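You operate a simulated robot arm through the tools that you are given. There is no shell and no other tool.

The job below is to be done with a simulated two-armed robot. You get a single attempt, and the scene is never put back.

TASK
Pick up the clear jug from the table top with one hand, pass it to the other hand and put it on the check bench. Set down upright: clear jug.

The check looks at the end state, three seconds after you hand in, the way a careful person would. Anything else that was tipped, shoved, dropped, spilled or broken makes it a failure.

THE ROBOT
Two 6-joint arms with two-finger grippers on one trunk, on a base that moves. Base frame: it is fixed to the floor where the robot stands at the start and does not move with it; the origin is under the middle of the robot, x ahead of it, y to its left, z up; the surface under the hand at the start is at about z = 0.55. Readings come in m, rad, newtons and seconds.
The left shoulder is at the start at [0.07, 0.148, 1.278], the right one opposite. With the tool pointing down near the work surface each hand reaches from about 0.24 to 0.52 m from the robot's upright axis, wherever it stands, measured 20 degrees to its own side. Places, roughly: check bench [4.3, 1.7, 0.8]. Payload 2.45 kg a hand.
Tool frame (each hand has its own): the origin (TCP) lies between the finger pads and is the grasp point; the fingertips stand 0.03 m ahead of it; z points along the fingers, y is the line along which they close. The gripper opens to 0.106 m; its body begins 0.079 m behind the TCP.
Orientation is that of the tool frame in the base frame, as a unit quaternion [w, x, y, z]. With the fingers straight down and closing along the base's y, the tool's x points along the base's -x, its y along +y and its z along -z.

THE INTERFACE
- The arms move only by the tool send_rows. It takes "left_targets", "right_targets" or both (then of equal length, played together; a hand with none holds still); each is text: rows parted by semicolons, each of 7 numbers parted by spaces: the shift along the tool's x, y, z in cm, then the turn, a rotation vector about the tool's x, y, z in rad, then the finger opening in cm, from 0 to 10.6. In form: tx ty tz wx wy wz jaw; .... A call has 1 to 20 rows; each row shifts and turns the commanded pose from where the row before left it, along the tool's axes as they then stand. A row lasts 0.2 s, in which the tool goes at most 0.05 m and 0.15 rad; a call with a longer step from one row to the next is refused whole, and so is a gripper value outside its range. A pose out of reach is approached as far as the arm can. The call stops where the force on the tool passes 40 N (or 10 N more than at its start, if that is more) or the arm is blocked; 0.2 s more then pass. The fingers move at their own pace (about 0.072 m/s each) and stop on an object; they squeeze with about 23 N. The grip force told is the motor's: it shows also when the fingers shut on nothing. Time passes only in rows, and 0.2 s behind the last, so rows that do not move let the fingers close. The reply holds the time, the measured pose of the TCP, the force on the tool along the base axes, the opening and the grip force, in the units named above and with some noise, with the torque about the TCP (base axes, N m) and any sound that the robot's microphone picked up.
- Cameras (640 x 400 px; columns grow to the right, rows downward): "scene" is now at [0.1314, -0.0128, 1.4884]; the picture's right is [-0.01, -1.00, 0.00], its down [-0.81, 0.01, -0.59] and it looks along [0.59, -0.01, -0.81] (base axes); focal length 258 px, centre (320, 200). "left" rides on the left gripper at [0.076, 0.002, -0.106] in its tool frame; the picture's right is [-0.02, 1.00, 0.00], its down [-0.78, -0.02, -0.62] and it looks along [-0.62, -0.01, 0.78] (tool axes); focal length 247 px, centre (320, 200). "right" rides on the right gripper at [0.076, -0.002, -0.106] in its tool frame; the picture's right is [0.02, 1.00, 0.00], its down [-0.78, 0.02, -0.62] and it looks along [-0.62, 0.01, 0.78] (tool axes); focal length 247 px, centre (320, 200). There is no depth. A picture from a camera that has moved, and an enlarged one, comes with that camera's place and axes in the base frame and with its lens. The place of the scene camera against the robot may be out by one fixed shift of up to 0.018 m in any direction.
- grab_frame(camera): a new picture of that camera. It takes no simulated time.
- raise_lower(by): slides the trunk up (or, below 0, down) by that many m; the arms and the scene camera ride with it, the base frame stays. It gives what a move gives, with no picture.
- drive_base(legs): drives the robot by 1 to 6 legs, each [ahead, left, turn to the left] in m, m and rad, along the robot's own axes; the way and the turn of a leg run together, so that a leg with both is an arc; at most 1.5 m and 3.142 rad a leg. The arms and the cameras ride along, it lands a little off, and it stops where it bumps. It gives what a move gives.
- head_to(pan, tilt): turns the head with the scene camera to pan (to the left, within 1.501 rad either way) and tilt (down, from -0.506 to 1.204), counted from straight ahead of the robot. It gives what a move gives.
- enlarge(camera, box): a new picture of the part [left, top, right, bottom] of that camera's present view, enlarged. It takes no simulated time.
- hand_in(): hands the job in; it is judged then, once.

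Nothing tells you exact positions but the pictures and the camera data. Unless the task says otherwise, let go and move clear before handing in.

The tools are called by a JSON object that holds its "fn" and its "kwargs". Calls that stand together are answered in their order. send_rows: Moves the arms, as the interface text tells. Its arguments: {"type":"object","properties":{"left_targets":{"type":"string"},"right_targets":{"type":"string"}},"required":[]} The other tools are called the same way: raise_lower (by) moves the trunk up or down; drive_base (legs) drives the base; head_to (pan, tilt) turns the head that bears the scene camera; grab_frame (camera) takes a picture; enlarge (camera, box) takes an enlarged picture of a part of a camera's view; hand_in () hands the job in.

At the start:

```text
clock: 0.0
left_tcp_pos: [0.4288, 0.3105, 0.8448]
left_orientation: [0.0, 0.0, 1.0, 0.0]
left_ft_force: [0.2, -0.5, 0.0]
left_ft_torque: [0.02, -0.02, 0.02]
left_finger_gap: 0.1061
left_finger_force: 0.0
right_tcp_pos: [0.5776, -0.1269, 0.9571]
right_orientation: [0.001, 0.0, 1.0, 0.0]
right_ft_force: [0.2, -0.6, -0.6]
right_ft_torque: [0.04, -0.01, -0.02]
right_finger_gap: 0.106
right_finger_force: 0.1
trunk travel left (down, up): [-0.751, 0.189]
robot x, y, heading: [-0.0034, -0.0026, 0.001]
head pan, tilt (commanded): [-0.009, 0.942]
```

scene: 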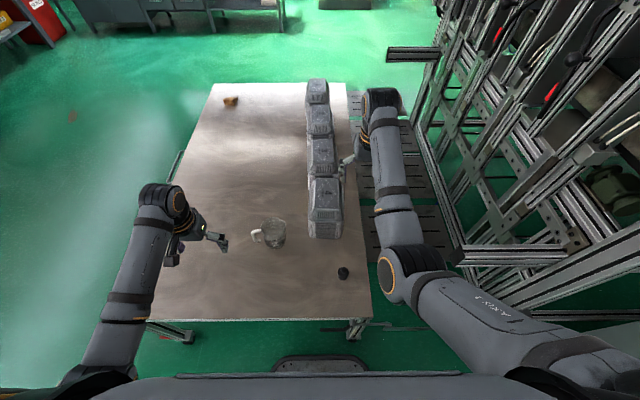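
right: 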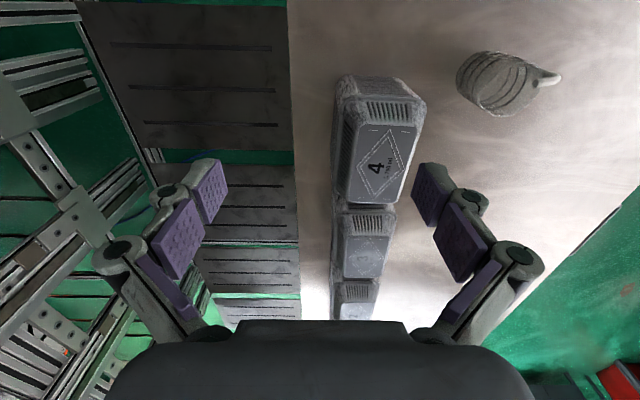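
left: 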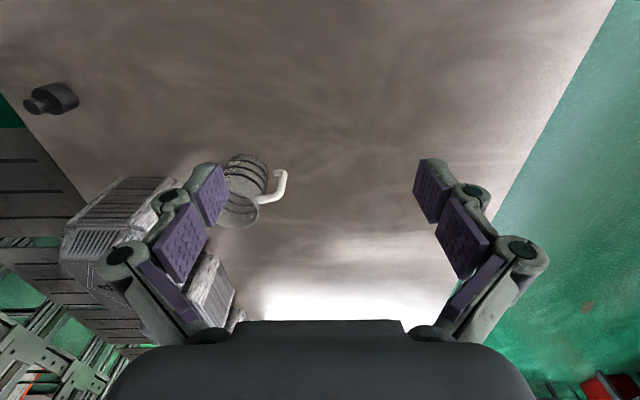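

I see a table ahead with a clear jug near the middle, a row of grey cases to its right, and a small dark object nearer to me. I'll look closer at the jug and its surroundings first.

{"fn": "enlarge", "kwargs": {"camera": "scene", "box": [220, 180, 380, 300]}}

{"fn": "enlarge", "kwargs": {"camera": "left", "box": [180, 120, 340, 240]}}

{"fn": "enlarge", "kwargs": {"camera": "right", "box": [420, 20, 600, 140]}}

```text
3.33 times, centred on (300, 240) of scene
camera zoom: at [0.1314, -0.0128, 1.4884], right [-0.01, -1.0, 0.0], down [-0.81, 0.01, -0.59], along [0.59, -0.01, -0.81], focal length 859 px, centre (387, 67)
```

zoom: 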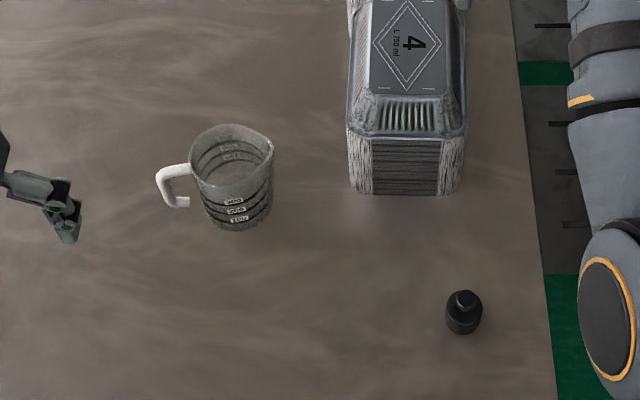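

```text
3.33 times, centred on (260, 180) of left
camera zoom: at [0.3522, 0.3127, 0.9517], right [0.02, 1.0, 0.0], down [0.78, -0.02, 0.62], along [0.62, -0.01, -0.78], focal length 823 px, centre (520, 267)
```

zoom: 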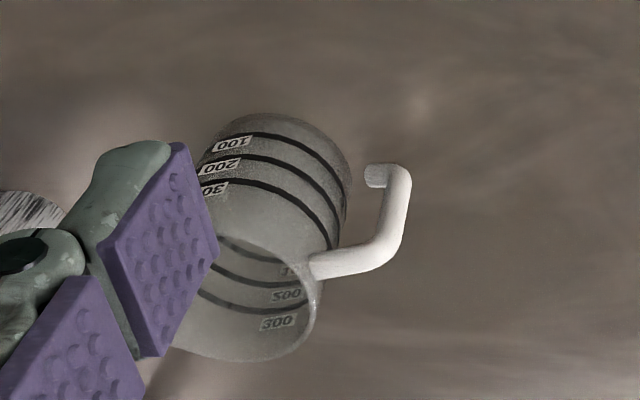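

```text
3.33 times, centred on (510, 80) of right
camera zoom: at [0.5023, -0.1277, 1.0634], right [-0.02, 1.0, 0.0], down [0.78, 0.02, 0.62], along [0.62, 0.01, -0.78], focal length 823 px, centre (-313, 600)
```

zoom: 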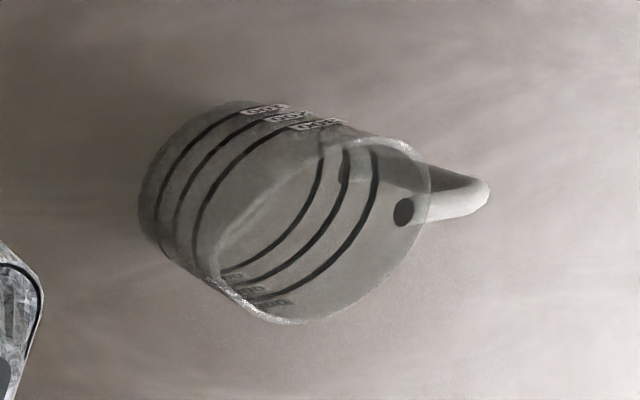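

The jug stands at about x 0.61, y 0.16 on the table (top z≈0.55), roughly 9 cm across the rim and 10 cm tall, with its handle to the left (+y). Next I'll look around for the check bench and the route to it.

{"fn": "head_to", "kwargs": {"pan": 0.38, "tilt": 0.25}}

{"fn": "grab_frame", "kwargs": {"camera": "scene"}}

{"fn": "head_to", "kwargs": {"pan": 1.2, "tilt": 0.5}}

{"fn": "grab_frame", "kwargs": {"camera": "scene"}}

{"fn": "head_to", "kwargs": {"pan": -0.6, "tilt": 0.5}}

{"fn": "grab_frame", "kwargs": {"camera": "scene"}}

{"fn": "head_to", "kwargs": {"pan": 0.0, "tilt": 1.2}}

{"fn": "grab_frame", "kwargs": {"camera": "scene"}}

```text
clock: 1.1
left_tcp_pos: [0.4303, 0.311, 0.8456]
left_orientation: [0.001, 0.0, 1.0, 0.001]
left_ft_force: [-0.8, 0.3, 0.0]
left_ft_torque: [0.02, 0.01, -0.01]
left_finger_gap: 0.1061
left_finger_force: 0.0
right_tcp_pos: [0.577, -0.1265, 0.9568]
right_orientation: [0.0, 0.001, 1.0, 0.001]
right_ft_force: [0.5, -0.1, -0.5]
right_ft_torque: [0.02, 0.04, -0.02]
right_finger_gap: 0.1059
right_finger_force: 0.0
trunk travel left (down, up): [-0.751, 0.189]
robot x, y, heading: [-0.0004, -0.0016, 0.001]
head pan, tilt (commanded): [0.38, 0.25]
```

```text
taken
camera scene: at [0.145, 0.0225, 1.5485], right [0.37, -0.93, 0.0], down [-0.23, -0.09, -0.97], along [0.9, 0.36, -0.25], focal length 258 px, centre (320, 200)
```

scene: 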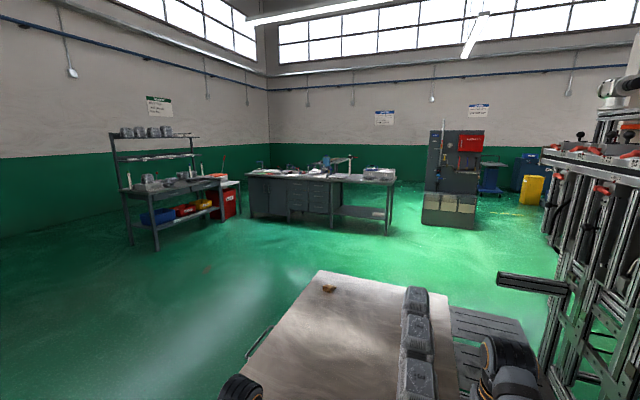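

```text
clock: 2.2
left_tcp_pos: [0.4288, 0.311, 0.8452]
left_orientation: [0.0, 0.001, 1.0, 0.0]
left_ft_force: [-0.3, 0.2, -0.6]
left_ft_torque: [0.01, 0.0, -0.01]
left_finger_gap: 0.106
left_finger_force: 0.0
right_tcp_pos: [0.578, -0.1257, 0.957]
right_orientation: [0.001, 0.001, 1.0, 0.0]
right_ft_force: [-0.4, 0.1, -0.1]
right_ft_torque: [0.02, -0.02, -0.02]
right_finger_gap: 0.1061
right_finger_force: 0.1
trunk travel left (down, up): [-0.751, 0.189]
robot x, y, heading: [0.0016, 0.0015, 0.001]
head pan, tilt (commanded): [1.201, 0.499]
```

```text
taken
camera scene: at [0.0913, 0.0727, 1.5254], right [0.93, -0.36, 0.0], down [-0.17, -0.45, -0.88], along [0.32, 0.82, -0.48], focal length 258 px, centre (320, 200)
```

scene: 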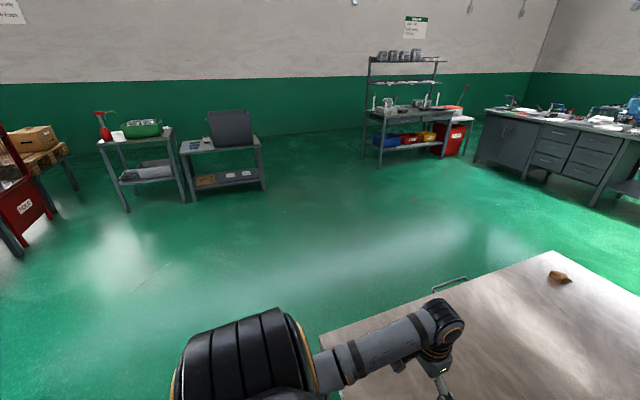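

```text
clock: 4.0
left_tcp_pos: [0.4289, 0.3114, 0.8439]
left_orientation: [0.0, 0.0, 1.0, 0.0]
left_ft_force: [0.6, 0.2, -0.8]
left_ft_torque: [0.0, 0.0, 0.0]
left_finger_gap: 0.106
left_finger_force: 0.0
right_tcp_pos: [0.5791, -0.1261, 0.9572]
right_orientation: [0.0, 0.0, 1.0, 0.0]
right_ft_force: [-0.3, 0.1, -0.7]
right_ft_torque: [0.02, -0.02, 0.0]
right_finger_gap: 0.1061
right_finger_force: 0.0
trunk travel left (down, up): [-0.751, 0.189]
robot x, y, heading: [-0.0016, 0.0009, -0.0]
head pan, tilt (commanded): [-0.6, 0.499]
```

```text
taken
camera scene: at [0.1334, -0.0635, 1.5254], right [-0.56, -0.83, 0.0], down [-0.4, 0.27, -0.88], along [0.72, -0.5, -0.48], focal length 258 px, centre (320, 200)
```

scene: 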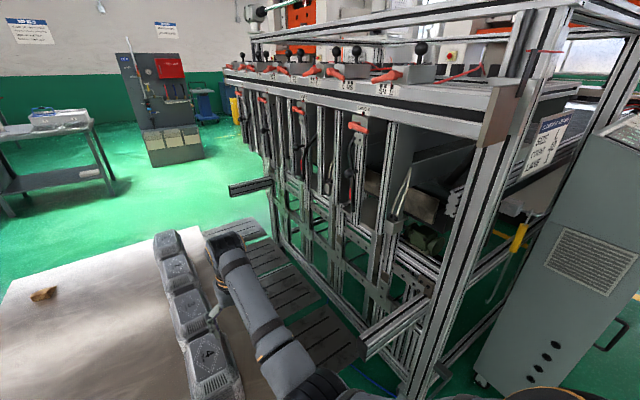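

```text
clock: 5.1
left_tcp_pos: [0.4298, 0.3117, 0.8445]
left_orientation: [0.001, 0.001, 1.0, 0.0]
left_ft_force: [-0.6, 0.3, -0.1]
left_ft_torque: [0.01, 0.02, 0.0]
left_finger_gap: 0.1062
left_finger_force: 0.0
right_tcp_pos: [0.5777, -0.1261, 0.9576]
right_orientation: [-0.001, 0.0, 1.0, 0.0]
right_ft_force: [-0.6, -0.2, 0.5]
right_ft_torque: [-0.02, 0.01, 0.02]
right_finger_gap: 0.106
right_finger_force: 0.0
trunk travel left (down, up): [-0.751, 0.189]
robot x, y, heading: [0.0025, 0.0023, -0.001]
head pan, tilt (commanded): [0.0, 1.201]
```

```text
taken
camera scene: at [0.1143, -0.0122, 1.4718], right [0.0, -1.0, 0.0], down [-0.93, 0.0, -0.36], along [0.36, 0.0, -0.93], focal length 258 px, centre (320, 200)
```

scene: 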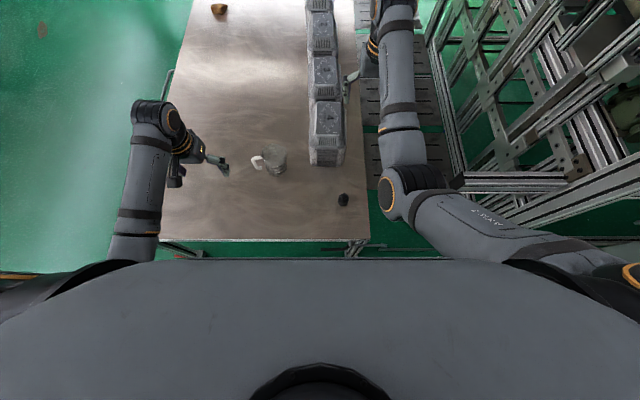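

The check bench is the grey bench with drawers, ahead and to the left beyond the table. I'll enlarge it to find free space on its top.

{"fn": "head_to", "kwargs": {"pan": 0.38, "tilt": 0.25}}

{"fn": "enlarge", "kwargs": {"camera": "scene", "box": [230, 140, 420, 250]}}

{"fn": "enlarge", "kwargs": {"camera": "scene", "box": [300, 150, 410, 220]}}

```text
clock: 6.3
left_tcp_pos: [0.4294, 0.3118, 0.8456]
left_orientation: [0.0, -0.001, 1.0, 0.0]
left_ft_force: [0.7, 0.3, -0.2]
left_ft_torque: [-0.03, -0.04, -0.02]
left_finger_gap: 0.1062
left_finger_force: 0.1
right_tcp_pos: [0.5789, -0.1261, 0.9578]
right_orientation: [0.0, 0.0, 1.0, 0.0]
right_ft_force: [0.2, -0.4, 0.0]
right_ft_torque: [0.02, 0.0, 0.0]
right_finger_gap: 0.106
right_finger_force: 0.2
trunk travel left (down, up): [-0.751, 0.189]
robot x, y, heading: [-0.0033, 0.0022, -0.002]
head pan, tilt (commanded): [0.38, 0.25]
```

```text
3.37 times, centred on (325, 195) of scene
camera zoom: at [0.145, 0.0225, 1.5485], right [0.37, -0.93, 0.0], down [-0.23, -0.09, -0.97], along [0.9, 0.36, -0.25], focal length 868 px, centre (303, 217)
```

zoom: 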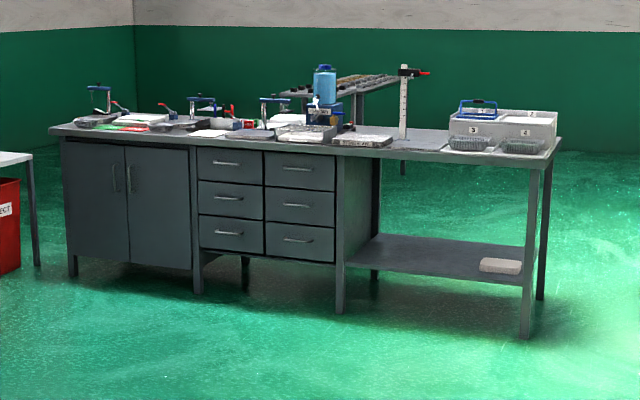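

```text
5.71 times, centred on (355, 185) of scene
camera zoom: at [0.145, 0.0225, 1.5485], right [0.37, -0.93, 0.0], down [-0.23, -0.09, -0.97], along [0.9, 0.36, -0.25], focal length 1472 px, centre (120, 286)
```

zoom: 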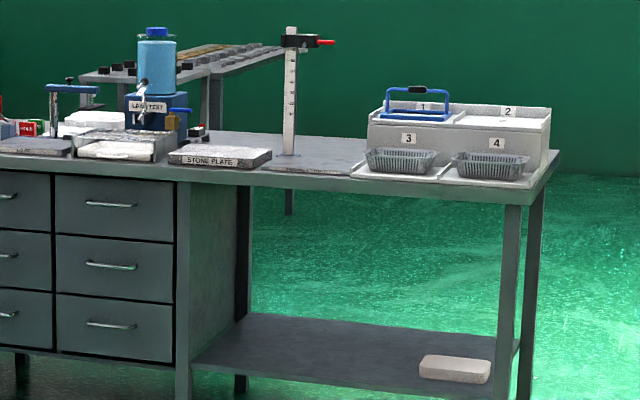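

The bench top has a clear patch right of the height gauge; I'll check it later. Now I'll raise both hands clear, pull the right hand back, then lower the trunk to extend reach over the table.

{"fn": "send_rows", "kwargs": {"left_targets": "0 0 -4 0 0 0 10.6; 0 0 -4 0 0 0 10.6; 0 0 -4 0 0 0 10.6; 0 0 -4 0 0 0 10.6; 0 0 -4 0 0 0 10.6", "right_targets": "3 -1 -3.5 0 0 0 10.6; 3 -1 -3.5 0 0 0 10.6; 3 -1 -3.5 0 0 0 10.6; 3 -1 -3.5 0 0 0 10.6; 3 -1 -3.5 0 0 0 10.6"}}

{"fn": "head_to", "kwargs": {"pan": 0.1, "tilt": 0.9}}

{"fn": "raise_lower", "kwargs": {"by": -0.2}}

{"fn": "grab_frame", "kwargs": {"camera": "scene"}}

{"fn": "grab_frame", "kwargs": {"camera": "left"}}

```text
clock: 7.5
left_tcp_pos: [0.4002, 0.3443, 1.0311]
left_orientation: [0.001, 0.0, 1.0, -0.001]
left_ft_force: [-0.8, 0.2, 0.6]
left_ft_torque: [0.01, 0.0, -0.04]
left_finger_gap: 0.106
left_finger_force: 0.0
left hand out of reach, approached as far as the arm can: row 2, 3, 4, 5
right_tcp_pos: [0.5748, -0.1296, 0.9607]
right_orientation: [0.0, 0.0, 1.0, 0.0]
right_ft_force: [0.2, -0.1, 0.3]
right_ft_torque: [0.02, -0.02, -0.01]
right_finger_gap: 0.1062
right_finger_force: 0.2
right hand out of reach, approached as far as the arm can: row 1, 2, 3, 4, 5
trunk travel left (down, up): [-0.751, 0.189]
robot x, y, heading: [0.0002, 0.0024, -0.001]
head pan, tilt (commanded): [0.38, 0.25]
```

```text
clock: 8.5
left_tcp_pos: [0.4008, 0.3441, 1.0302]
left_orientation: [0.002, 0.0, 1.0, -0.001]
left_ft_force: [0.8, -0.2, -0.2]
left_ft_torque: [0.0, -0.02, 0.02]
left_finger_gap: 0.1059
left_finger_force: 0.1
right_tcp_pos: [0.5746, -0.1295, 0.9601]
right_orientation: [0.0, 0.0, 1.0, 0.0]
right_ft_force: [0.2, 0.7, 0.2]
right_ft_torque: [0.02, 0.01, 0.02]
right_finger_gap: 0.1058
right_finger_force: 0.0
trunk travel left (down, up): [-0.751, 0.189]
robot x, y, heading: [0.0014, 0.0042, -0.001]
head pan, tilt (commanded): [0.099, 0.901]
```

```text
clock: 10.7
left_tcp_pos: [0.401, 0.3447, 0.8298]
left_orientation: [0.002, 0.0, 1.0, -0.001]
left_ft_force: [0.5, 0.9, -0.6]
left_ft_torque: [-0.01, 0.0, -0.01]
left_finger_gap: 0.1058
left_finger_force: 0.0
right_tcp_pos: [0.5739, -0.129, 0.7606]
right_orientation: [-0.001, 0.0, 1.0, 0.0]
right_ft_force: [0.3, -0.4, 1.2]
right_ft_torque: [0.0, -0.03, 0.0]
right_finger_gap: 0.106
right_finger_force: 0.1
trunk travel left (down, up): [-0.551, 0.389]
robot x, y, heading: [0.0006, -0.0026, -0.001]
head pan, tilt (commanded): [0.099, 0.901]
```

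```text
taken
camera scene: at [0.1332, -0.0047, 1.2916], right [0.1, -1.0, 0.0], down [-0.78, -0.08, -0.62], along [0.62, 0.06, -0.78], focal length 258 px, centre (320, 200)
```

scene: 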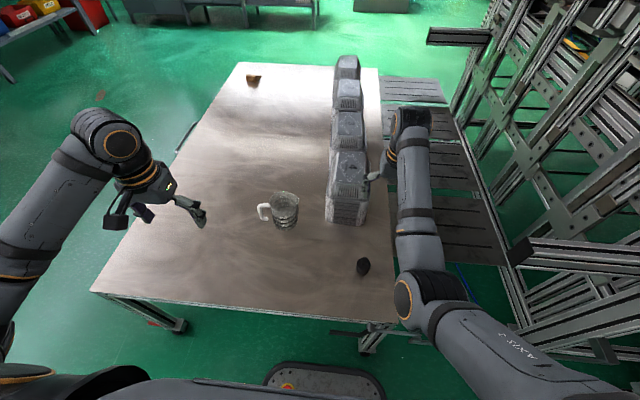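

```text
taken
camera left: at [0.3235, 0.3463, 0.937], right [0.02, 1.0, 0.0], down [0.78, -0.02, 0.62], along [0.62, -0.02, -0.78], focal length 247 px, centre (320, 200)
```

left: 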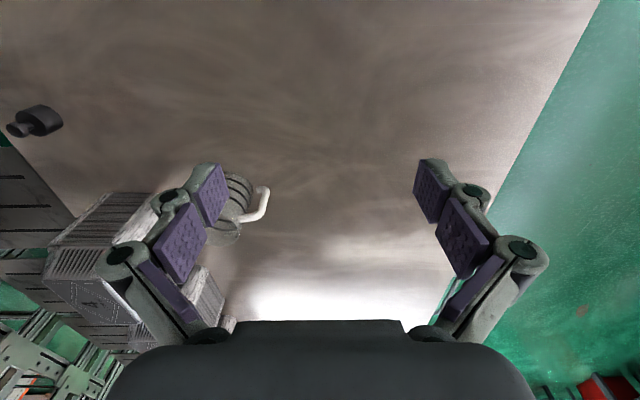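

The right hand couldn't rise from its pose, so it sits beside the cases at z 0.76; I'll draw it straight back toward me. The left hand goes over to the jug at a safe height (z≈0.83) to test reach.

{"fn": "send_rows", "kwargs": {"right_targets": "2 -0.5 0 0 0 0 10.6; 3 -0.5 0 0 0 0 10.6; 3 -0.5 0 0 0 0 10.6; 3 -0.5 0 0 0 0 10.6; 3 -0.5 0 0 0 0 10.6"}}

{"fn": "send_rows", "kwargs": {"left_targets": "-4 -2.9 0 0 0 0 10.6; -4 -2.9 0 0 0 0 10.6; -4 -2.9 0 0 0 0 10.6; -4 -2.9 0 0 0 0 10.6; -4 -2.9 0 0 0 0 10.6"}}

{"fn": "grab_frame", "kwargs": {"camera": "scene"}}

{"fn": "grab_frame", "kwargs": {"camera": "left"}}

```text
clock: 11.9
left_tcp_pos: [0.3998, 0.3446, 0.8313]
left_orientation: [0.003, -0.001, 1.0, -0.001]
left_ft_force: [0.9, -0.4, 0.3]
left_ft_torque: [0.0, 0.0, 0.01]
left_finger_gap: 0.1058
left_finger_force: 0.0
right_tcp_pos: [0.5356, -0.1758, 0.7888]
right_orientation: [0.103, 0.014, 0.994, -0.042]
right_ft_force: [0.2, -0.1, 0.5]
right_ft_torque: [0.04, -0.05, 0.0]
right_finger_gap: 0.1061
right_finger_force: 0.0
right hand out of reach, approached as far as the arm can: row 1, 2, 3, 4, 5
trunk travel left (down, up): [-0.551, 0.389]
robot x, y, heading: [0.0014, -0.0003, -0.001]
head pan, tilt (commanded): [0.099, 0.901]
stopped in row 5 (right hand): the arm was blocked; the commanded pose is now the measured one
```

```text
clock: 13.1
left_tcp_pos: [0.4004, 0.3454, 0.8302]
left_orientation: [0.001, 0.0, 1.0, -0.001]
left_ft_force: [0.9, -0.3, -0.4]
left_ft_torque: [0.02, -0.01, -0.02]
left_finger_gap: 0.1065
left_finger_force: 0.0
left hand out of reach, approached as far as the arm can: row 1, 2, 3, 4, 5
right_tcp_pos: [0.5336, -0.1765, 0.7876]
right_orientation: [0.102, 0.014, 0.994, -0.042]
right_ft_force: [-0.5, 1.0, -0.1]
right_ft_torque: [0.02, 0.0, -0.01]
right_finger_gap: 0.1061
right_finger_force: 0.1
trunk travel left (down, up): [-0.551, 0.389]
robot x, y, heading: [0.0, -0.0025, -0.002]
head pan, tilt (commanded): [0.099, 0.901]
```

```text
taken
camera scene: at [0.1333, -0.0046, 1.2915], right [0.1, -1.0, 0.0], down [-0.78, -0.08, -0.62], along [0.62, 0.06, -0.78], focal length 258 px, centre (320, 200)
```

scene: 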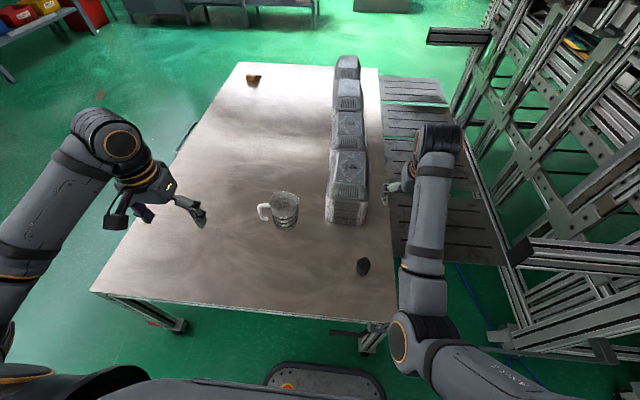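

```text
taken
camera left: at [0.3236, 0.3463, 0.9369], right [0.02, 1.0, 0.0], down [0.78, -0.02, 0.62], along [0.62, -0.02, -0.78], focal length 247 px, centre (320, 200)
```

left: 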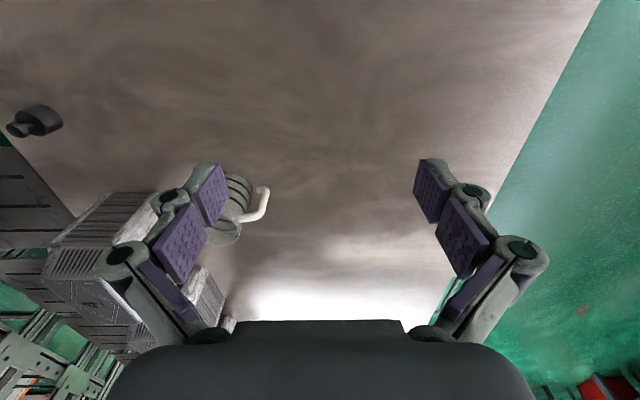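

Commands above a certain height near the shoulder are out of reach, so hands work best well below the shoulders. I'll raise the trunk fully (lifting both hands clear of everything), then bring the hands down relative to it.

{"fn": "raise_lower", "kwargs": {"by": 0.38}}

{"fn": "grab_frame", "kwargs": {"camera": "right"}}

{"fn": "grab_frame", "kwargs": {"camera": "scene"}}

```text
clock: 16.8
left_tcp_pos: [0.4017, 0.3454, 1.2102]
left_orientation: [0.002, -0.001, 1.0, -0.001]
left_ft_force: [-0.1, 0.4, -0.5]
left_ft_torque: [0.03, 0.02, 0.0]
left_finger_gap: 0.106
left_finger_force: 0.0
right_tcp_pos: [0.5343, -0.1764, 1.1681]
right_orientation: [0.102, 0.014, 0.994, -0.042]
right_ft_force: [-0.2, 0.2, 0.4]
right_ft_torque: [0.02, 0.0, -0.02]
right_finger_gap: 0.106
right_finger_force: 0.0
trunk travel left (down, up): [-0.931, 0.009]
robot x, y, heading: [-0.0001, -0.0009, 0.001]
head pan, tilt (commanded): [0.099, 0.901]
```

```text
taken
camera right: at [0.4391, -0.1667, 1.2557], right [0.02, 1.0, -0.09], down [0.64, 0.06, 0.76], along [0.77, -0.07, -0.64], focal length 247 px, centre (320, 200)
```

right: 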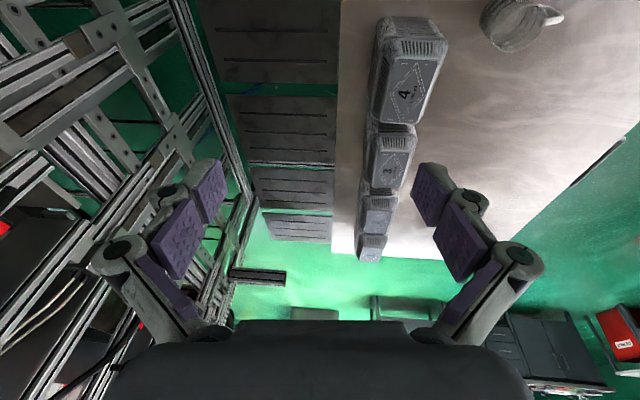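

```text
taken
camera scene: at [0.1335, -0.0046, 1.6715], right [0.1, -1.0, 0.0], down [-0.78, -0.08, -0.62], along [0.62, 0.06, -0.78], focal length 258 px, centre (320, 200)
```

scene: 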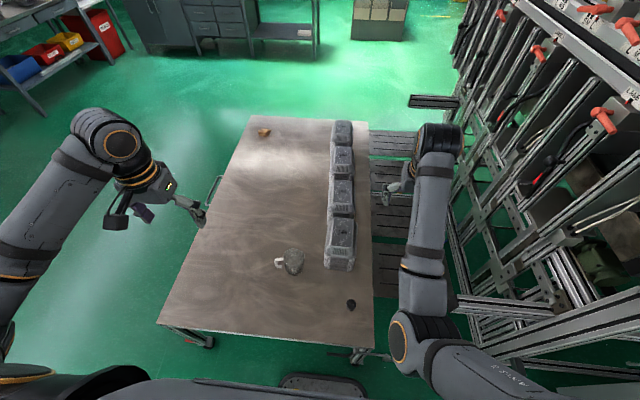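

Both hands are clear. I'll now bring both hands down below the shoulders into comfortable reach, straightening the right tool to vertical.

{"fn": "send_rows", "kwargs": {"left_targets": "2 1.5 4 0 0 0 10.6; 2 1.5 4 0 0 0 10.6; 2 1.5 4 0 0 0 10.6; 2 1.5 4 0 0 0 10.6; 2 1.5 4 0 0 0 10.6; 2 1.5 4 0 0 0 10.6; 0 0 4 0 0 0 10.6", "right_targets": "0.5 0 4 -0.012 0.03 -0.004 10.6; 0.5 0 4 -0.012 0.03 -0.004 10.6; 0.5 0 4 -0.012 0.03 -0.004 10.6; 1.5 0 4 -0.012 0.03 -0.004 10.6; 1.5 0 4 -0.012 0.03 -0.004 10.6; 1.5 0 4 -0.012 0.03 -0.004 10.6; 2 0 3 -0.012 0.03 -0.004 10.6"}}

{"fn": "grab_frame", "kwargs": {"camera": "scene"}}

```text
clock: 18.4
left_tcp_pos: [0.2941, 0.4012, 0.9345]
left_orientation: [0.002, 0.001, 1.0, 0.0]
left_ft_force: [0.7, -0.7, 0.0]
left_ft_torque: [-0.02, 0.0, -0.04]
left_finger_gap: 0.1061
left_finger_force: 0.1
left hand out of reach, approached as far as the arm can: row 2, 3, 4
right_tcp_pos: [0.4899, -0.1863, 0.8946]
right_orientation: [-0.003, -0.001, 1.0, 0.001]
right_ft_force: [1.4, 0.1, -0.7]
right_ft_torque: [0.04, -0.01, 0.04]
right_finger_gap: 0.1059
right_finger_force: 0.1
trunk travel left (down, up): [-0.931, 0.009]
robot x, y, heading: [0.0007, 0.0019, -0.003]
head pan, tilt (commanded): [0.099, 0.901]
```

```text
taken
camera scene: at [0.1332, -0.0061, 1.6717], right [0.1, -1.0, 0.0], down [-0.78, -0.08, -0.62], along [0.62, 0.06, -0.78], focal length 258 px, centre (320, 200)
```

scene: 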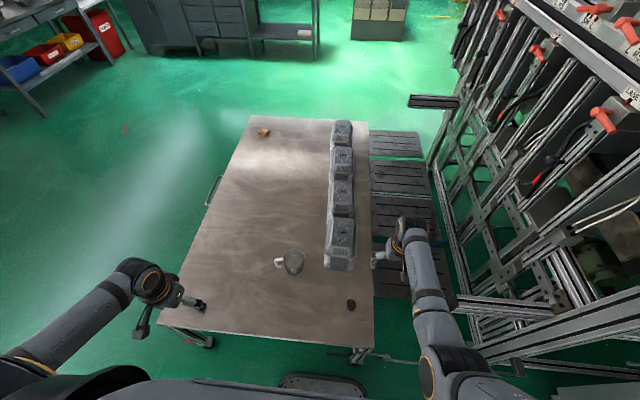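

Both hands are now vertical and well placed. I'll look straight down to judge how the base sits relative to the table edge and legs.

{"fn": "head_to", "kwargs": {"pan": 0.0, "tilt": 1.2}}

{"fn": "grab_frame", "kwargs": {"camera": "scene"}}

{"fn": "enlarge", "kwargs": {"camera": "scene", "box": [120, 160, 480, 385]}}

```text
clock: 19.2
left_tcp_pos: [0.2939, 0.4019, 0.9349]
left_orientation: [0.001, 0.001, 1.0, -0.001]
left_ft_force: [0.3, 0.2, 0.3]
left_ft_torque: [0.01, 0.0, 0.0]
left_finger_gap: 0.1059
left_finger_force: 0.0
right_tcp_pos: [0.4904, -0.1875, 0.8939]
right_orientation: [-0.003, -0.001, 1.0, 0.001]
right_ft_force: [1.0, 0.7, -0.4]
right_ft_torque: [0.01, 0.0, -0.01]
right_finger_gap: 0.1059
right_finger_force: 0.1
trunk travel left (down, up): [-0.931, 0.009]
robot x, y, heading: [0.0022, 0.0033, 0.002]
head pan, tilt (commanded): [0.0, 1.201]
```

```text
taken
camera scene: at [0.1141, -0.012, 1.6518], right [0.0, -1.0, 0.0], down [-0.93, 0.0, -0.36], along [0.36, 0.0, -0.93], focal length 258 px, centre (320, 200)
```

scene: 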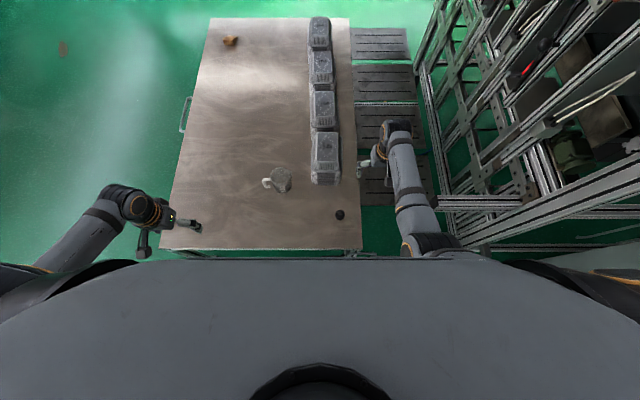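

```text
1.78 times, centred on (300, 272) of scene
camera zoom: at [0.1141, -0.012, 1.6518], right [0.0, -1.0, 0.0], down [-0.93, 0.0, -0.36], along [0.36, 0.0, -0.93], focal length 458 px, centre (356, 71)
```

zoom: 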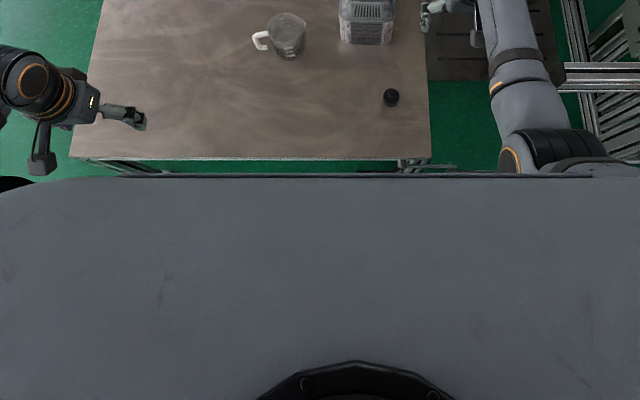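

The torso front clears the table edge with about 0.15 m to spare, and the base must avoid the right table leg (y≈−0.2). I'll shift left 0.15 m first, then look.

{"fn": "drive_base", "kwargs": {"legs": [[0, 0.16, 0]]}}

{"fn": "head_to", "kwargs": {"pan": 0.0, "tilt": 0.95}}

{"fn": "grab_frame", "kwargs": {"camera": "scene"}}

```text
clock: 20.6
left_tcp_pos: [0.2924, 0.5615, 0.9343]
left_orientation: [0.001, -0.003, 1.0, 0.0]
left_ft_force: [0.0, 0.2, 0.4]
left_ft_torque: [0.01, 0.0, -0.04]
left_finger_gap: 0.1061
left_finger_force: 0.2
right_tcp_pos: [0.4899, -0.0247, 0.893]
right_orientation: [-0.003, -0.004, 1.0, 0.003]
right_ft_force: [0.1, 0.1, 0.8]
right_ft_torque: [0.0, -0.02, -0.03]
right_finger_gap: 0.1061
right_finger_force: 0.0
trunk travel left (down, up): [-0.931, 0.009]
robot x, y, heading: [0.0006, 0.1583, 0.004]
head pan, tilt (commanded): [0.0, 1.201]
```

```text
clock: 21.4
left_tcp_pos: [0.2922, 0.5637, 0.934]
left_orientation: [0.001, -0.003, 1.0, -0.002]
left_ft_force: [-0.7, -0.1, 0.4]
left_ft_torque: [-0.02, -0.01, -0.01]
left_finger_gap: 0.1062
left_finger_force: 0.0
right_tcp_pos: [0.4906, -0.0239, 0.8946]
right_orientation: [-0.004, -0.004, 1.0, 0.0]
right_ft_force: [-0.2, 0.5, 0.1]
right_ft_torque: [-0.01, 0.0, 0.02]
right_finger_gap: 0.1056
right_finger_force: 0.0
trunk travel left (down, up): [-0.931, 0.009]
robot x, y, heading: [-0.0038, 0.1605, 0.006]
head pan, tilt (commanded): [0.0, 0.949]
```

```text
taken
camera scene: at [0.1305, 0.1498, 1.6679], right [0.0, -1.0, 0.0], down [-0.81, 0.0, -0.58], along [0.58, 0.0, -0.81], focal length 258 px, centre (320, 200)
```

scene: 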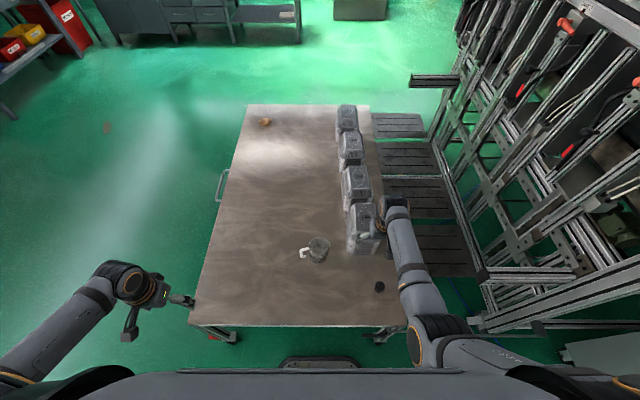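

The base front is about 0.24 m ahead of the axis and the table edge is at 0.32, so a small 0.05 m advance is safe. I'll do that and raise the right hand slightly, while moving the left hand in over the jug's area at height.

{"fn": "drive_base", "kwargs": {"legs": [[0.05, 0, 0]]}}

{"fn": "send_rows", "kwargs": {"left_targets": "-4 -2.5 0 0 0 0 10.6; -4 -2.5 0 0 0 0 10.6; -4 -2.5 0 0 0 0 10.6; -4 -2.5 0 0 0 0 10.6; -2 -4 -1 0 0 0 10.6; 0 -4.5 -1 0 0 0 10.6; 0 -4.5 -1 0 0 0 10.6; 0 -4.5 -1 0 0 0 10.6", "right_targets": "0.8 -1.2 -1.5 0 0 0 10.6; 0.8 -1.2 -1.5 0 0 0 10.6; 0.8 -1.2 -1.5 0 0 0 10.6; 0.8 -1.2 -1.5 0 0 0 10.6; 0.8 -1.2 -1.5 0 0 0 10.6; 0 -1.2 -1.5 0 0 0 10.6; 0 -1.2 -1.5 0 0 0 10.6; 0 -1 -1.5 0 0 0 10.6"}}

{"fn": "grab_frame", "kwargs": {"camera": "scene"}}

```text
clock: 22.3
left_tcp_pos: [0.3348, 0.5626, 0.9364]
left_orientation: [0.006, -0.002, 1.0, -0.001]
left_ft_force: [-1.2, 0.1, 0.1]
left_ft_torque: [-0.01, -0.08, -0.05]
left_finger_gap: 0.106
left_finger_force: 0.0
right_tcp_pos: [0.5336, -0.0243, 0.8987]
right_orientation: [0.0, -0.003, 1.0, 0.002]
right_ft_force: [-0.9, 0.4, -0.4]
right_ft_torque: [-0.01, -0.06, 0.01]
right_finger_gap: 0.1062
right_finger_force: 0.1
trunk travel left (down, up): [-0.931, 0.009]
robot x, y, heading: [0.0486, 0.1624, 0.004]
head pan, tilt (commanded): [0.0, 0.949]
```

```text
clock: 24.3
left_tcp_pos: [0.5209, 0.3282, 0.9664]
left_orientation: [0.0, -0.008, 0.999, 0.034]
left_ft_force: [-0.2, -0.7, -0.6]
left_ft_torque: [-0.05, 0.03, -0.01]
left_finger_gap: 0.1063
left_finger_force: 0.0
right_tcp_pos: [0.5039, -0.1181, 1.0151]
right_orientation: [-0.003, -0.003, 1.0, 0.0]
right_ft_force: [0.0, 0.9, 0.9]
right_ft_torque: [-0.03, 0.0, 0.0]
right_finger_gap: 0.1059
right_finger_force: 0.1
trunk travel left (down, up): [-0.931, 0.009]
robot x, y, heading: [0.0493, 0.1638, 0.003]
head pan, tilt (commanded): [0.0, 0.949]
stopped in row 8 (left hand): the arm was blocked; the commanded pose is now the measured one
```

```text
taken
camera scene: at [0.1802, 0.1517, 1.6679], right [0.01, -1.0, 0.0], down [-0.81, -0.01, -0.58], along [0.58, 0.0, -0.81], focal length 258 px, centre (320, 200)
```

scene: 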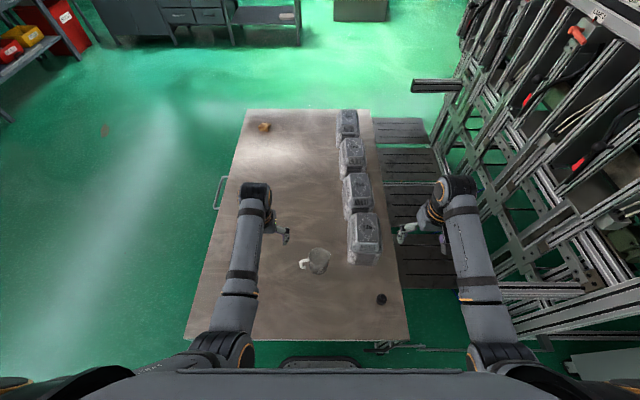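

The left arm stopped early near (0.52, 0.33), probably lagging rather than hitting anything, since forces are near zero. I'll straighten its slight yaw and continue in smaller steps.

{"fn": "send_rows", "kwargs": {"left_targets": "0 -1 0 0 0 0 10.6; 0 -1 0 0 0 0 10.6; 0 -1 0 0 0 0 10.6; 0 -1 0 0 0 0 10.6"}}

```text
clock: 25.5
left_tcp_pos: [0.5211, 0.3457, 0.9535]
left_orientation: [-0.003, -0.018, 0.996, 0.086]
left_ft_force: [-0.5, -0.5, 0.6]
left_ft_torque: [-0.02, -0.03, -0.01]
left_finger_gap: 0.1064
left_finger_force: 0.1
right_tcp_pos: [0.5021, -0.1193, 1.0138]
right_orientation: [-0.005, -0.003, 1.0, 0.001]
right_ft_force: [-0.9, -0.6, 1.4]
right_ft_torque: [-0.01, 0.03, 0.0]
right_finger_gap: 0.1059
right_finger_force: 0.0
trunk travel left (down, up): [-0.931, 0.009]
robot x, y, heading: [0.0474, 0.1572, 0.005]
head pan, tilt (commanded): [0.0, 0.949]
stopped in row 4 (left hand): the arm was blocked; the commanded pose is now the measured one
```

The arm is resisting in this orientation, likely a wrist joint limit. I'll undo the tilt and rotate the tool by the planned yaw (−30° about base z) in place, which I want anyway.

{"fn": "send_rows", "kwargs": {"left_targets": "0 0.5 0 0.04 0 0.1 10.6; 0 0.5 0 0.04 0 0.1 10.6; 0 0 0 0.04 0 0.1 10.6; 0 0 0 0.04 0 0.1 10.6; 0 0 0 0 0 0.1 10.6"}}

{"fn": "grab_frame", "kwargs": {"camera": "scene"}}

```text
clock: 26.7
left_tcp_pos: [0.5196, 0.3548, 0.9575]
left_orientation: [-0.018, 0.23, 0.973, 0.0]
left_ft_force: [0.7, 0.3, 0.4]
left_ft_torque: [0.04, -0.03, -0.04]
left_finger_gap: 0.1061
left_finger_force: 0.1
right_tcp_pos: [0.5022, -0.1189, 1.0139]
right_orientation: [-0.004, -0.004, 1.0, 0.001]
right_ft_force: [-0.5, 0.1, 0.4]
right_ft_torque: [0.02, -0.01, -0.01]
right_finger_gap: 0.106
right_finger_force: 0.0
trunk travel left (down, up): [-0.931, 0.009]
robot x, y, heading: [0.0496, 0.1593, 0.007]
head pan, tilt (commanded): [0.0, 0.949]
```

```text
taken
camera scene: at [0.1799, 0.1492, 1.6679], right [0.01, -1.0, 0.0], down [-0.81, 0.0, -0.58], along [0.58, 0.0, -0.81], focal length 258 px, centre (320, 200)
```

scene: 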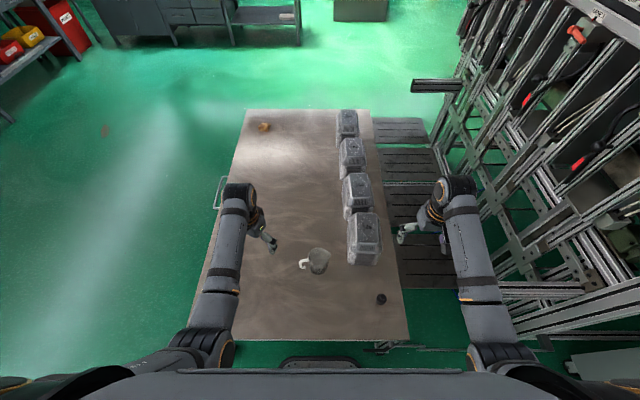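

The rotation went cleanly, so the wrist limit was the issue. Now I'll move the left hand inward (−y) again in this yaw.

{"fn": "send_rows", "kwargs": {"left_targets": "-0.67 -1.34 0 0 0 0.02 10.6; -0.67 -1.34 0 0 0 0.02 10.6; -0.67 -1.34 0 0 0 0.02 10.6; -0.67 -1.34 0 0 0 0 10.6; -0.67 -1.34 0 0 0 0 10.6"}}

```text
clock: 28.1
left_tcp_pos: [0.5174, 0.3264, 0.9481]
left_orientation: [-0.03, 0.25, 0.967, 0.039]
left_ft_force: [0.9, 0.0, 0.2]
left_ft_torque: [0.05, 0.04, 0.01]
left_finger_gap: 0.106
left_finger_force: 0.1
right_tcp_pos: [0.5033, -0.12, 1.0147]
right_orientation: [-0.004, -0.004, 1.0, 0.0]
right_ft_force: [1.1, 0.1, 0.3]
right_ft_torque: [-0.02, 0.0, 0.0]
right_finger_gap: 0.1059
right_finger_force: 0.1
trunk travel left (down, up): [-0.931, 0.009]
robot x, y, heading: [0.0507, 0.1624, 0.003]
head pan, tilt (commanded): [0.0, 0.949]
stopped in row 5 (left hand): the arm was blocked; the commanded pose is now the measured one
```

Blocked again at the same place, so something else on the arm is limiting. I'll look at the left arm's elbow and shoulder with the head camera.

{"fn": "head_to", "kwargs": {"pan": 0.7, "tilt": 1.1}}

{"fn": "grab_frame", "kwargs": {"camera": "scene"}}

{"fn": "head_to", "kwargs": {"pan": -0.7, "tilt": 1.1}}

{"fn": "grab_frame", "kwargs": {"camera": "scene"}}

{"fn": "grab_frame", "kwargs": {"camera": "right"}}

```text
clock: 29.2
left_tcp_pos: [0.5163, 0.3271, 0.9473]
left_orientation: [-0.03, 0.25, 0.967, 0.039]
left_ft_force: [0.5, -0.4, 0.1]
left_ft_torque: [0.04, -0.03, 0.01]
left_finger_gap: 0.1059
left_finger_force: 0.1
right_tcp_pos: [0.5026, -0.1203, 1.0148]
right_orientation: [-0.004, -0.004, 1.0, 0.001]
right_ft_force: [-0.2, -0.6, 0.1]
right_ft_torque: [0.0, 0.01, 0.02]
right_finger_gap: 0.1059
right_finger_force: 0.0
trunk travel left (down, up): [-0.931, 0.009]
robot x, y, heading: [0.0472, 0.1588, 0.005]
head pan, tilt (commanded): [0.7, 1.1]
```

```text
taken
camera scene: at [0.1554, 0.1894, 1.6577], right [0.65, -0.76, 0.0], down [-0.68, -0.58, -0.45], along [0.35, 0.29, -0.89], focal length 258 px, centre (320, 200)
```

scene: 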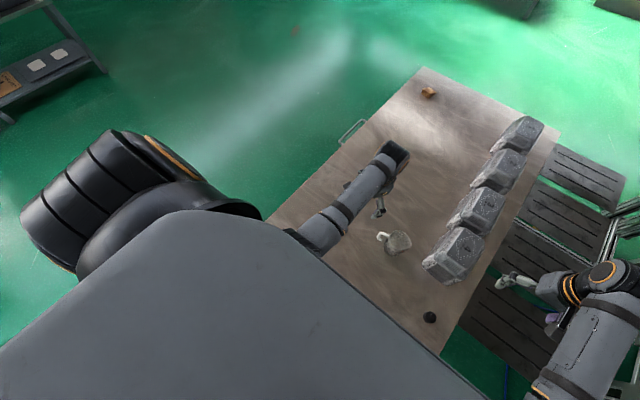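

```text
clock: 30.7
left_tcp_pos: [0.5177, 0.3255, 0.9486]
left_orientation: [-0.031, 0.249, 0.967, 0.039]
left_ft_force: [-0.7, 0.9, -0.3]
left_ft_torque: [0.0, 0.02, 0.01]
left_finger_gap: 0.106
left_finger_force: 0.0
right_tcp_pos: [0.5029, -0.1206, 1.0142]
right_orientation: [-0.003, -0.004, 1.0, 0.001]
right_ft_force: [0.4, -0.5, -0.2]
right_ft_torque: [-0.01, -0.01, -0.01]
right_finger_gap: 0.1061
right_finger_force: 0.0
trunk travel left (down, up): [-0.931, 0.009]
robot x, y, heading: [0.0502, 0.1579, 0.005]
head pan, tilt (commanded): [-0.7, 1.1]
```

```text
taken
camera scene: at [0.1558, 0.1082, 1.6577], right [-0.64, -0.77, 0.0], down [-0.69, 0.57, -0.45], along [0.35, -0.29, -0.89], focal length 258 px, centre (320, 200)
```

scene: 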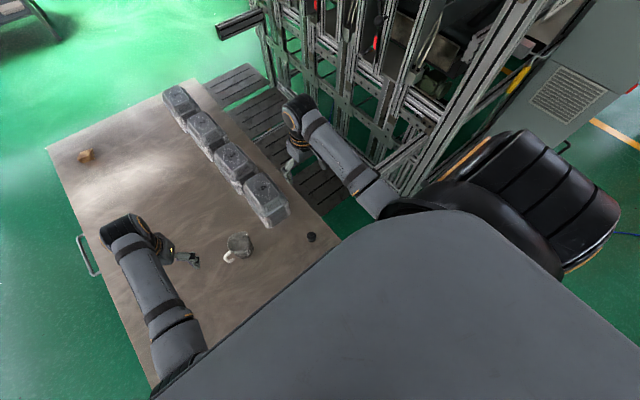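

```text
taken
camera right: at [0.4277, -0.1221, 1.1212], right [-0.03, 1.0, 0.0], down [0.79, 0.02, 0.62], along [0.62, 0.02, -0.79], focal length 247 px, centre (320, 200)
```

right: 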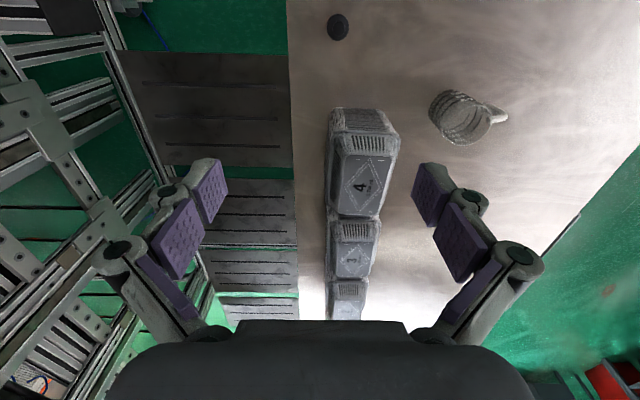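

The left forearm's elbow is tucked against the torso front, so the fix is to extend the hand forward first and then go inward. I'll back out slightly, level the tool, extend +x by 8 cm, then try inward again.

{"fn": "send_rows", "kwargs": {"left_targets": "0.5 0.9 0.5 0.03 -0.039 0 10.6; 0.5 0.9 0.5 0.03 -0.039 0 10.6; -1.75 0.97 0.5 0 0 0 10.6; -1.75 0.97 0.5 0 0 0 10.6; -1.75 0.97 0.5 0 0 0 10.6; -1.75 0.97 0.5 0 0 0 10.6"}}

{"fn": "send_rows", "kwargs": {"left_targets": "-0.73 -1.31 0.5 0 0 0 10.6; -0.73 -1.31 0.5 0 0 0 10.6; -0.73 -1.31 0.5 0 0 0 10.6; -0.73 -1.31 0.5 0 0 0 10.6; -0.73 -1.31 0.5 0 0 0 10.6; -0.73 -1.31 0.5 0 0 0 10.6"}}

```text
clock: 32.1
left_tcp_pos: [0.5988, 0.3469, 0.9169]
left_orientation: [-0.001, 0.25, 0.968, 0.0]
left_ft_force: [0.1, -0.2, 0.1]
left_ft_torque: [-0.02, 0.0, 0.02]
left_finger_gap: 0.1059
left_finger_force: 0.0
right_tcp_pos: [0.5041, -0.1202, 1.0143]
right_orientation: [-0.005, -0.004, 1.0, 0.002]
right_ft_force: [-0.6, 0.0, -0.4]
right_ft_torque: [-0.01, 0.0, 0.03]
right_finger_gap: 0.1058
right_finger_force: 0.0
trunk travel left (down, up): [-0.931, 0.009]
robot x, y, heading: [0.0502, 0.1607, 0.005]
head pan, tilt (commanded): [-0.7, 1.1]
```

```text
clock: 33.5
left_tcp_pos: [0.5988, 0.2551, 0.8881]
left_orientation: [0.0, 0.25, 0.968, 0.0]
left_ft_force: [-0.2, -0.4, 0.7]
left_ft_torque: [-0.01, 0.02, -0.01]
left_finger_gap: 0.1063
left_finger_force: 0.1
right_tcp_pos: [0.5036, -0.1201, 1.0142]
right_orientation: [-0.003, -0.003, 1.0, 0.002]
right_ft_force: [0.3, -0.7, 0.2]
right_ft_torque: [0.02, 0.01, -0.01]
right_finger_gap: 0.1064
right_finger_force: 0.1
trunk travel left (down, up): [-0.931, 0.009]
robot x, y, heading: [0.0498, 0.1606, 0.003]
head pan, tilt (commanded): [-0.7, 1.1]
```

Extending forward freed the arm: the left hand is at (0.599, 0.255, 0.888) and vertical. Lowering the trunk 0.1 m brings it closer to the jug for a good wrist-camera look.

{"fn": "raise_lower", "kwargs": {"by": -0.1}}

{"fn": "head_to", "kwargs": {"pan": 0.0, "tilt": 0.95}}

{"fn": "grab_frame", "kwargs": {"camera": "left"}}

{"fn": "grab_frame", "kwargs": {"camera": "scene"}}

{"fn": "enlarge", "kwargs": {"camera": "scene", "box": [270, 220, 350, 280]}}

```text
clock: 34.8
left_tcp_pos: [0.5975, 0.2552, 0.788]
left_orientation: [0.001, 0.25, 0.968, -0.001]
left_ft_force: [-0.9, -0.7, 0.6]
left_ft_torque: [0.01, 0.0, 0.02]
left_finger_gap: 0.106
left_finger_force: 0.1
right_tcp_pos: [0.5033, -0.1196, 0.914]
right_orientation: [-0.004, -0.004, 1.0, 0.001]
right_ft_force: [0.3, 0.3, 0.0]
right_ft_torque: [-0.03, 0.01, 0.03]
right_finger_gap: 0.1059
right_finger_force: 0.0
trunk travel left (down, up): [-0.831, 0.109]
robot x, y, heading: [0.0493, 0.1593, 0.006]
head pan, tilt (commanded): [-0.7, 1.1]
```

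```text
clock: 35.9
left_tcp_pos: [0.5975, 0.2548, 0.7881]
left_orientation: [-0.001, 0.251, 0.968, -0.001]
left_ft_force: [0.4, -0.1, 0.0]
left_ft_torque: [-0.02, 0.02, -0.01]
left_finger_gap: 0.1063
left_finger_force: 0.0
right_tcp_pos: [0.5031, -0.1207, 0.9131]
right_orientation: [-0.004, -0.003, 1.0, 0.002]
right_ft_force: [0.7, -0.2, -0.5]
right_ft_torque: [-0.01, -0.03, -0.03]
right_finger_gap: 0.1062
right_finger_force: 0.1
trunk travel left (down, up): [-0.831, 0.109]
robot x, y, heading: [0.0474, 0.1622, 0.006]
head pan, tilt (commanded): [0.0, 0.949]
```

```text
taken
camera left: at [0.5311, 0.2929, 0.8945], right [0.5, 0.86, 0.0], down [0.68, -0.39, 0.62], along [0.54, -0.31, -0.78], focal length 247 px, centre (320, 200)
```

left: 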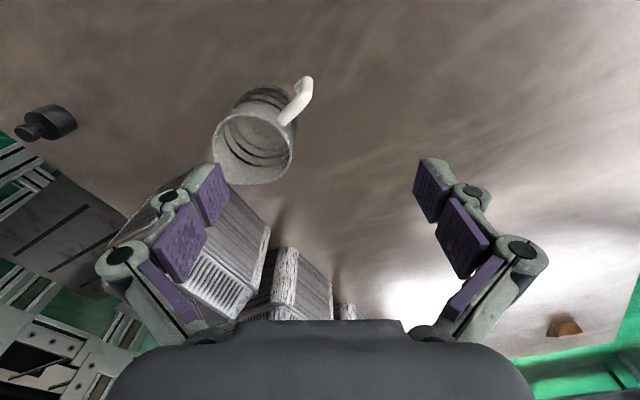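

```text
taken
camera scene: at [0.18, 0.1489, 1.5679], right [0.0, -1.0, 0.0], down [-0.81, 0.0, -0.58], along [0.58, 0.0, -0.81], focal length 258 px, centre (320, 200)
```

scene: 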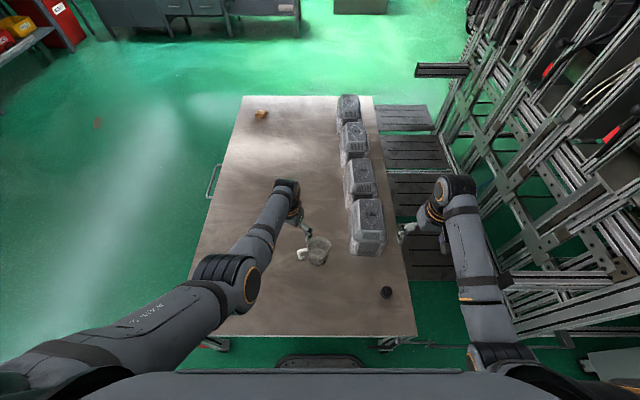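

```text
6.67 times, centred on (310, 250) of scene
camera zoom: at [0.18, 0.1489, 1.5679], right [0.0, -1.0, 0.0], down [-0.81, 0.0, -0.58], along [0.58, 0.0, -0.81], focal length 1718 px, centre (387, -133)
```

zoom: 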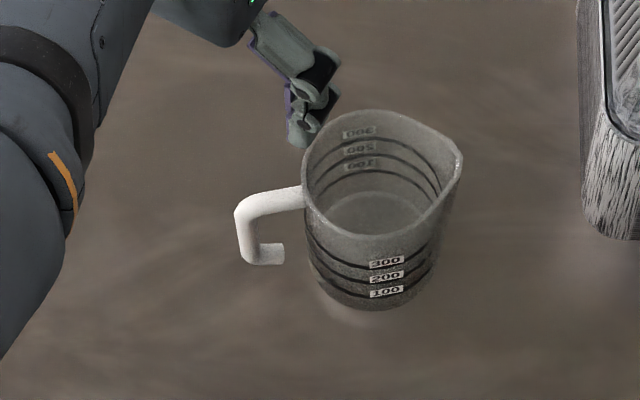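

I have a very clear view of the jug now: empty-looking, handle pointing left, spout right. I'll enlarge the left wrist view to fix the rim position precisely.

{"fn": "enlarge", "kwargs": {"camera": "left", "box": [190, 65, 330, 200]}}

{"fn": "enlarge", "kwargs": {"camera": "right", "box": [400, 60, 540, 180]}}

```text
2.96 times, centred on (260, 132) of left
camera zoom: at [0.5311, 0.2929, 0.8945], right [0.5, 0.86, 0.0], down [0.68, -0.39, 0.62], along [0.54, -0.31, -0.78], focal length 732 px, centre (498, 400)
```

zoom: 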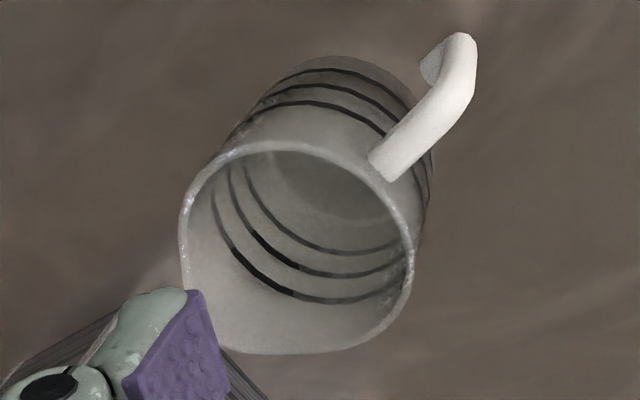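

```text
3.33 times, centred on (470, 120) of right
camera zoom: at [0.4277, -0.1222, 1.0212], right [-0.03, 1.0, 0.0], down [0.79, 0.02, 0.62], along [0.62, 0.02, -0.79], focal length 823 px, centre (-180, 467)
```

zoom: 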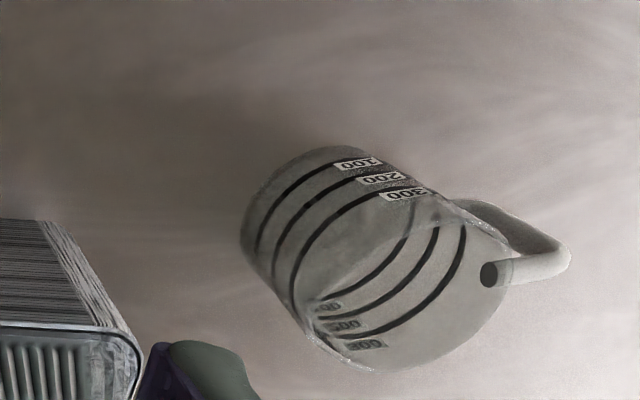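

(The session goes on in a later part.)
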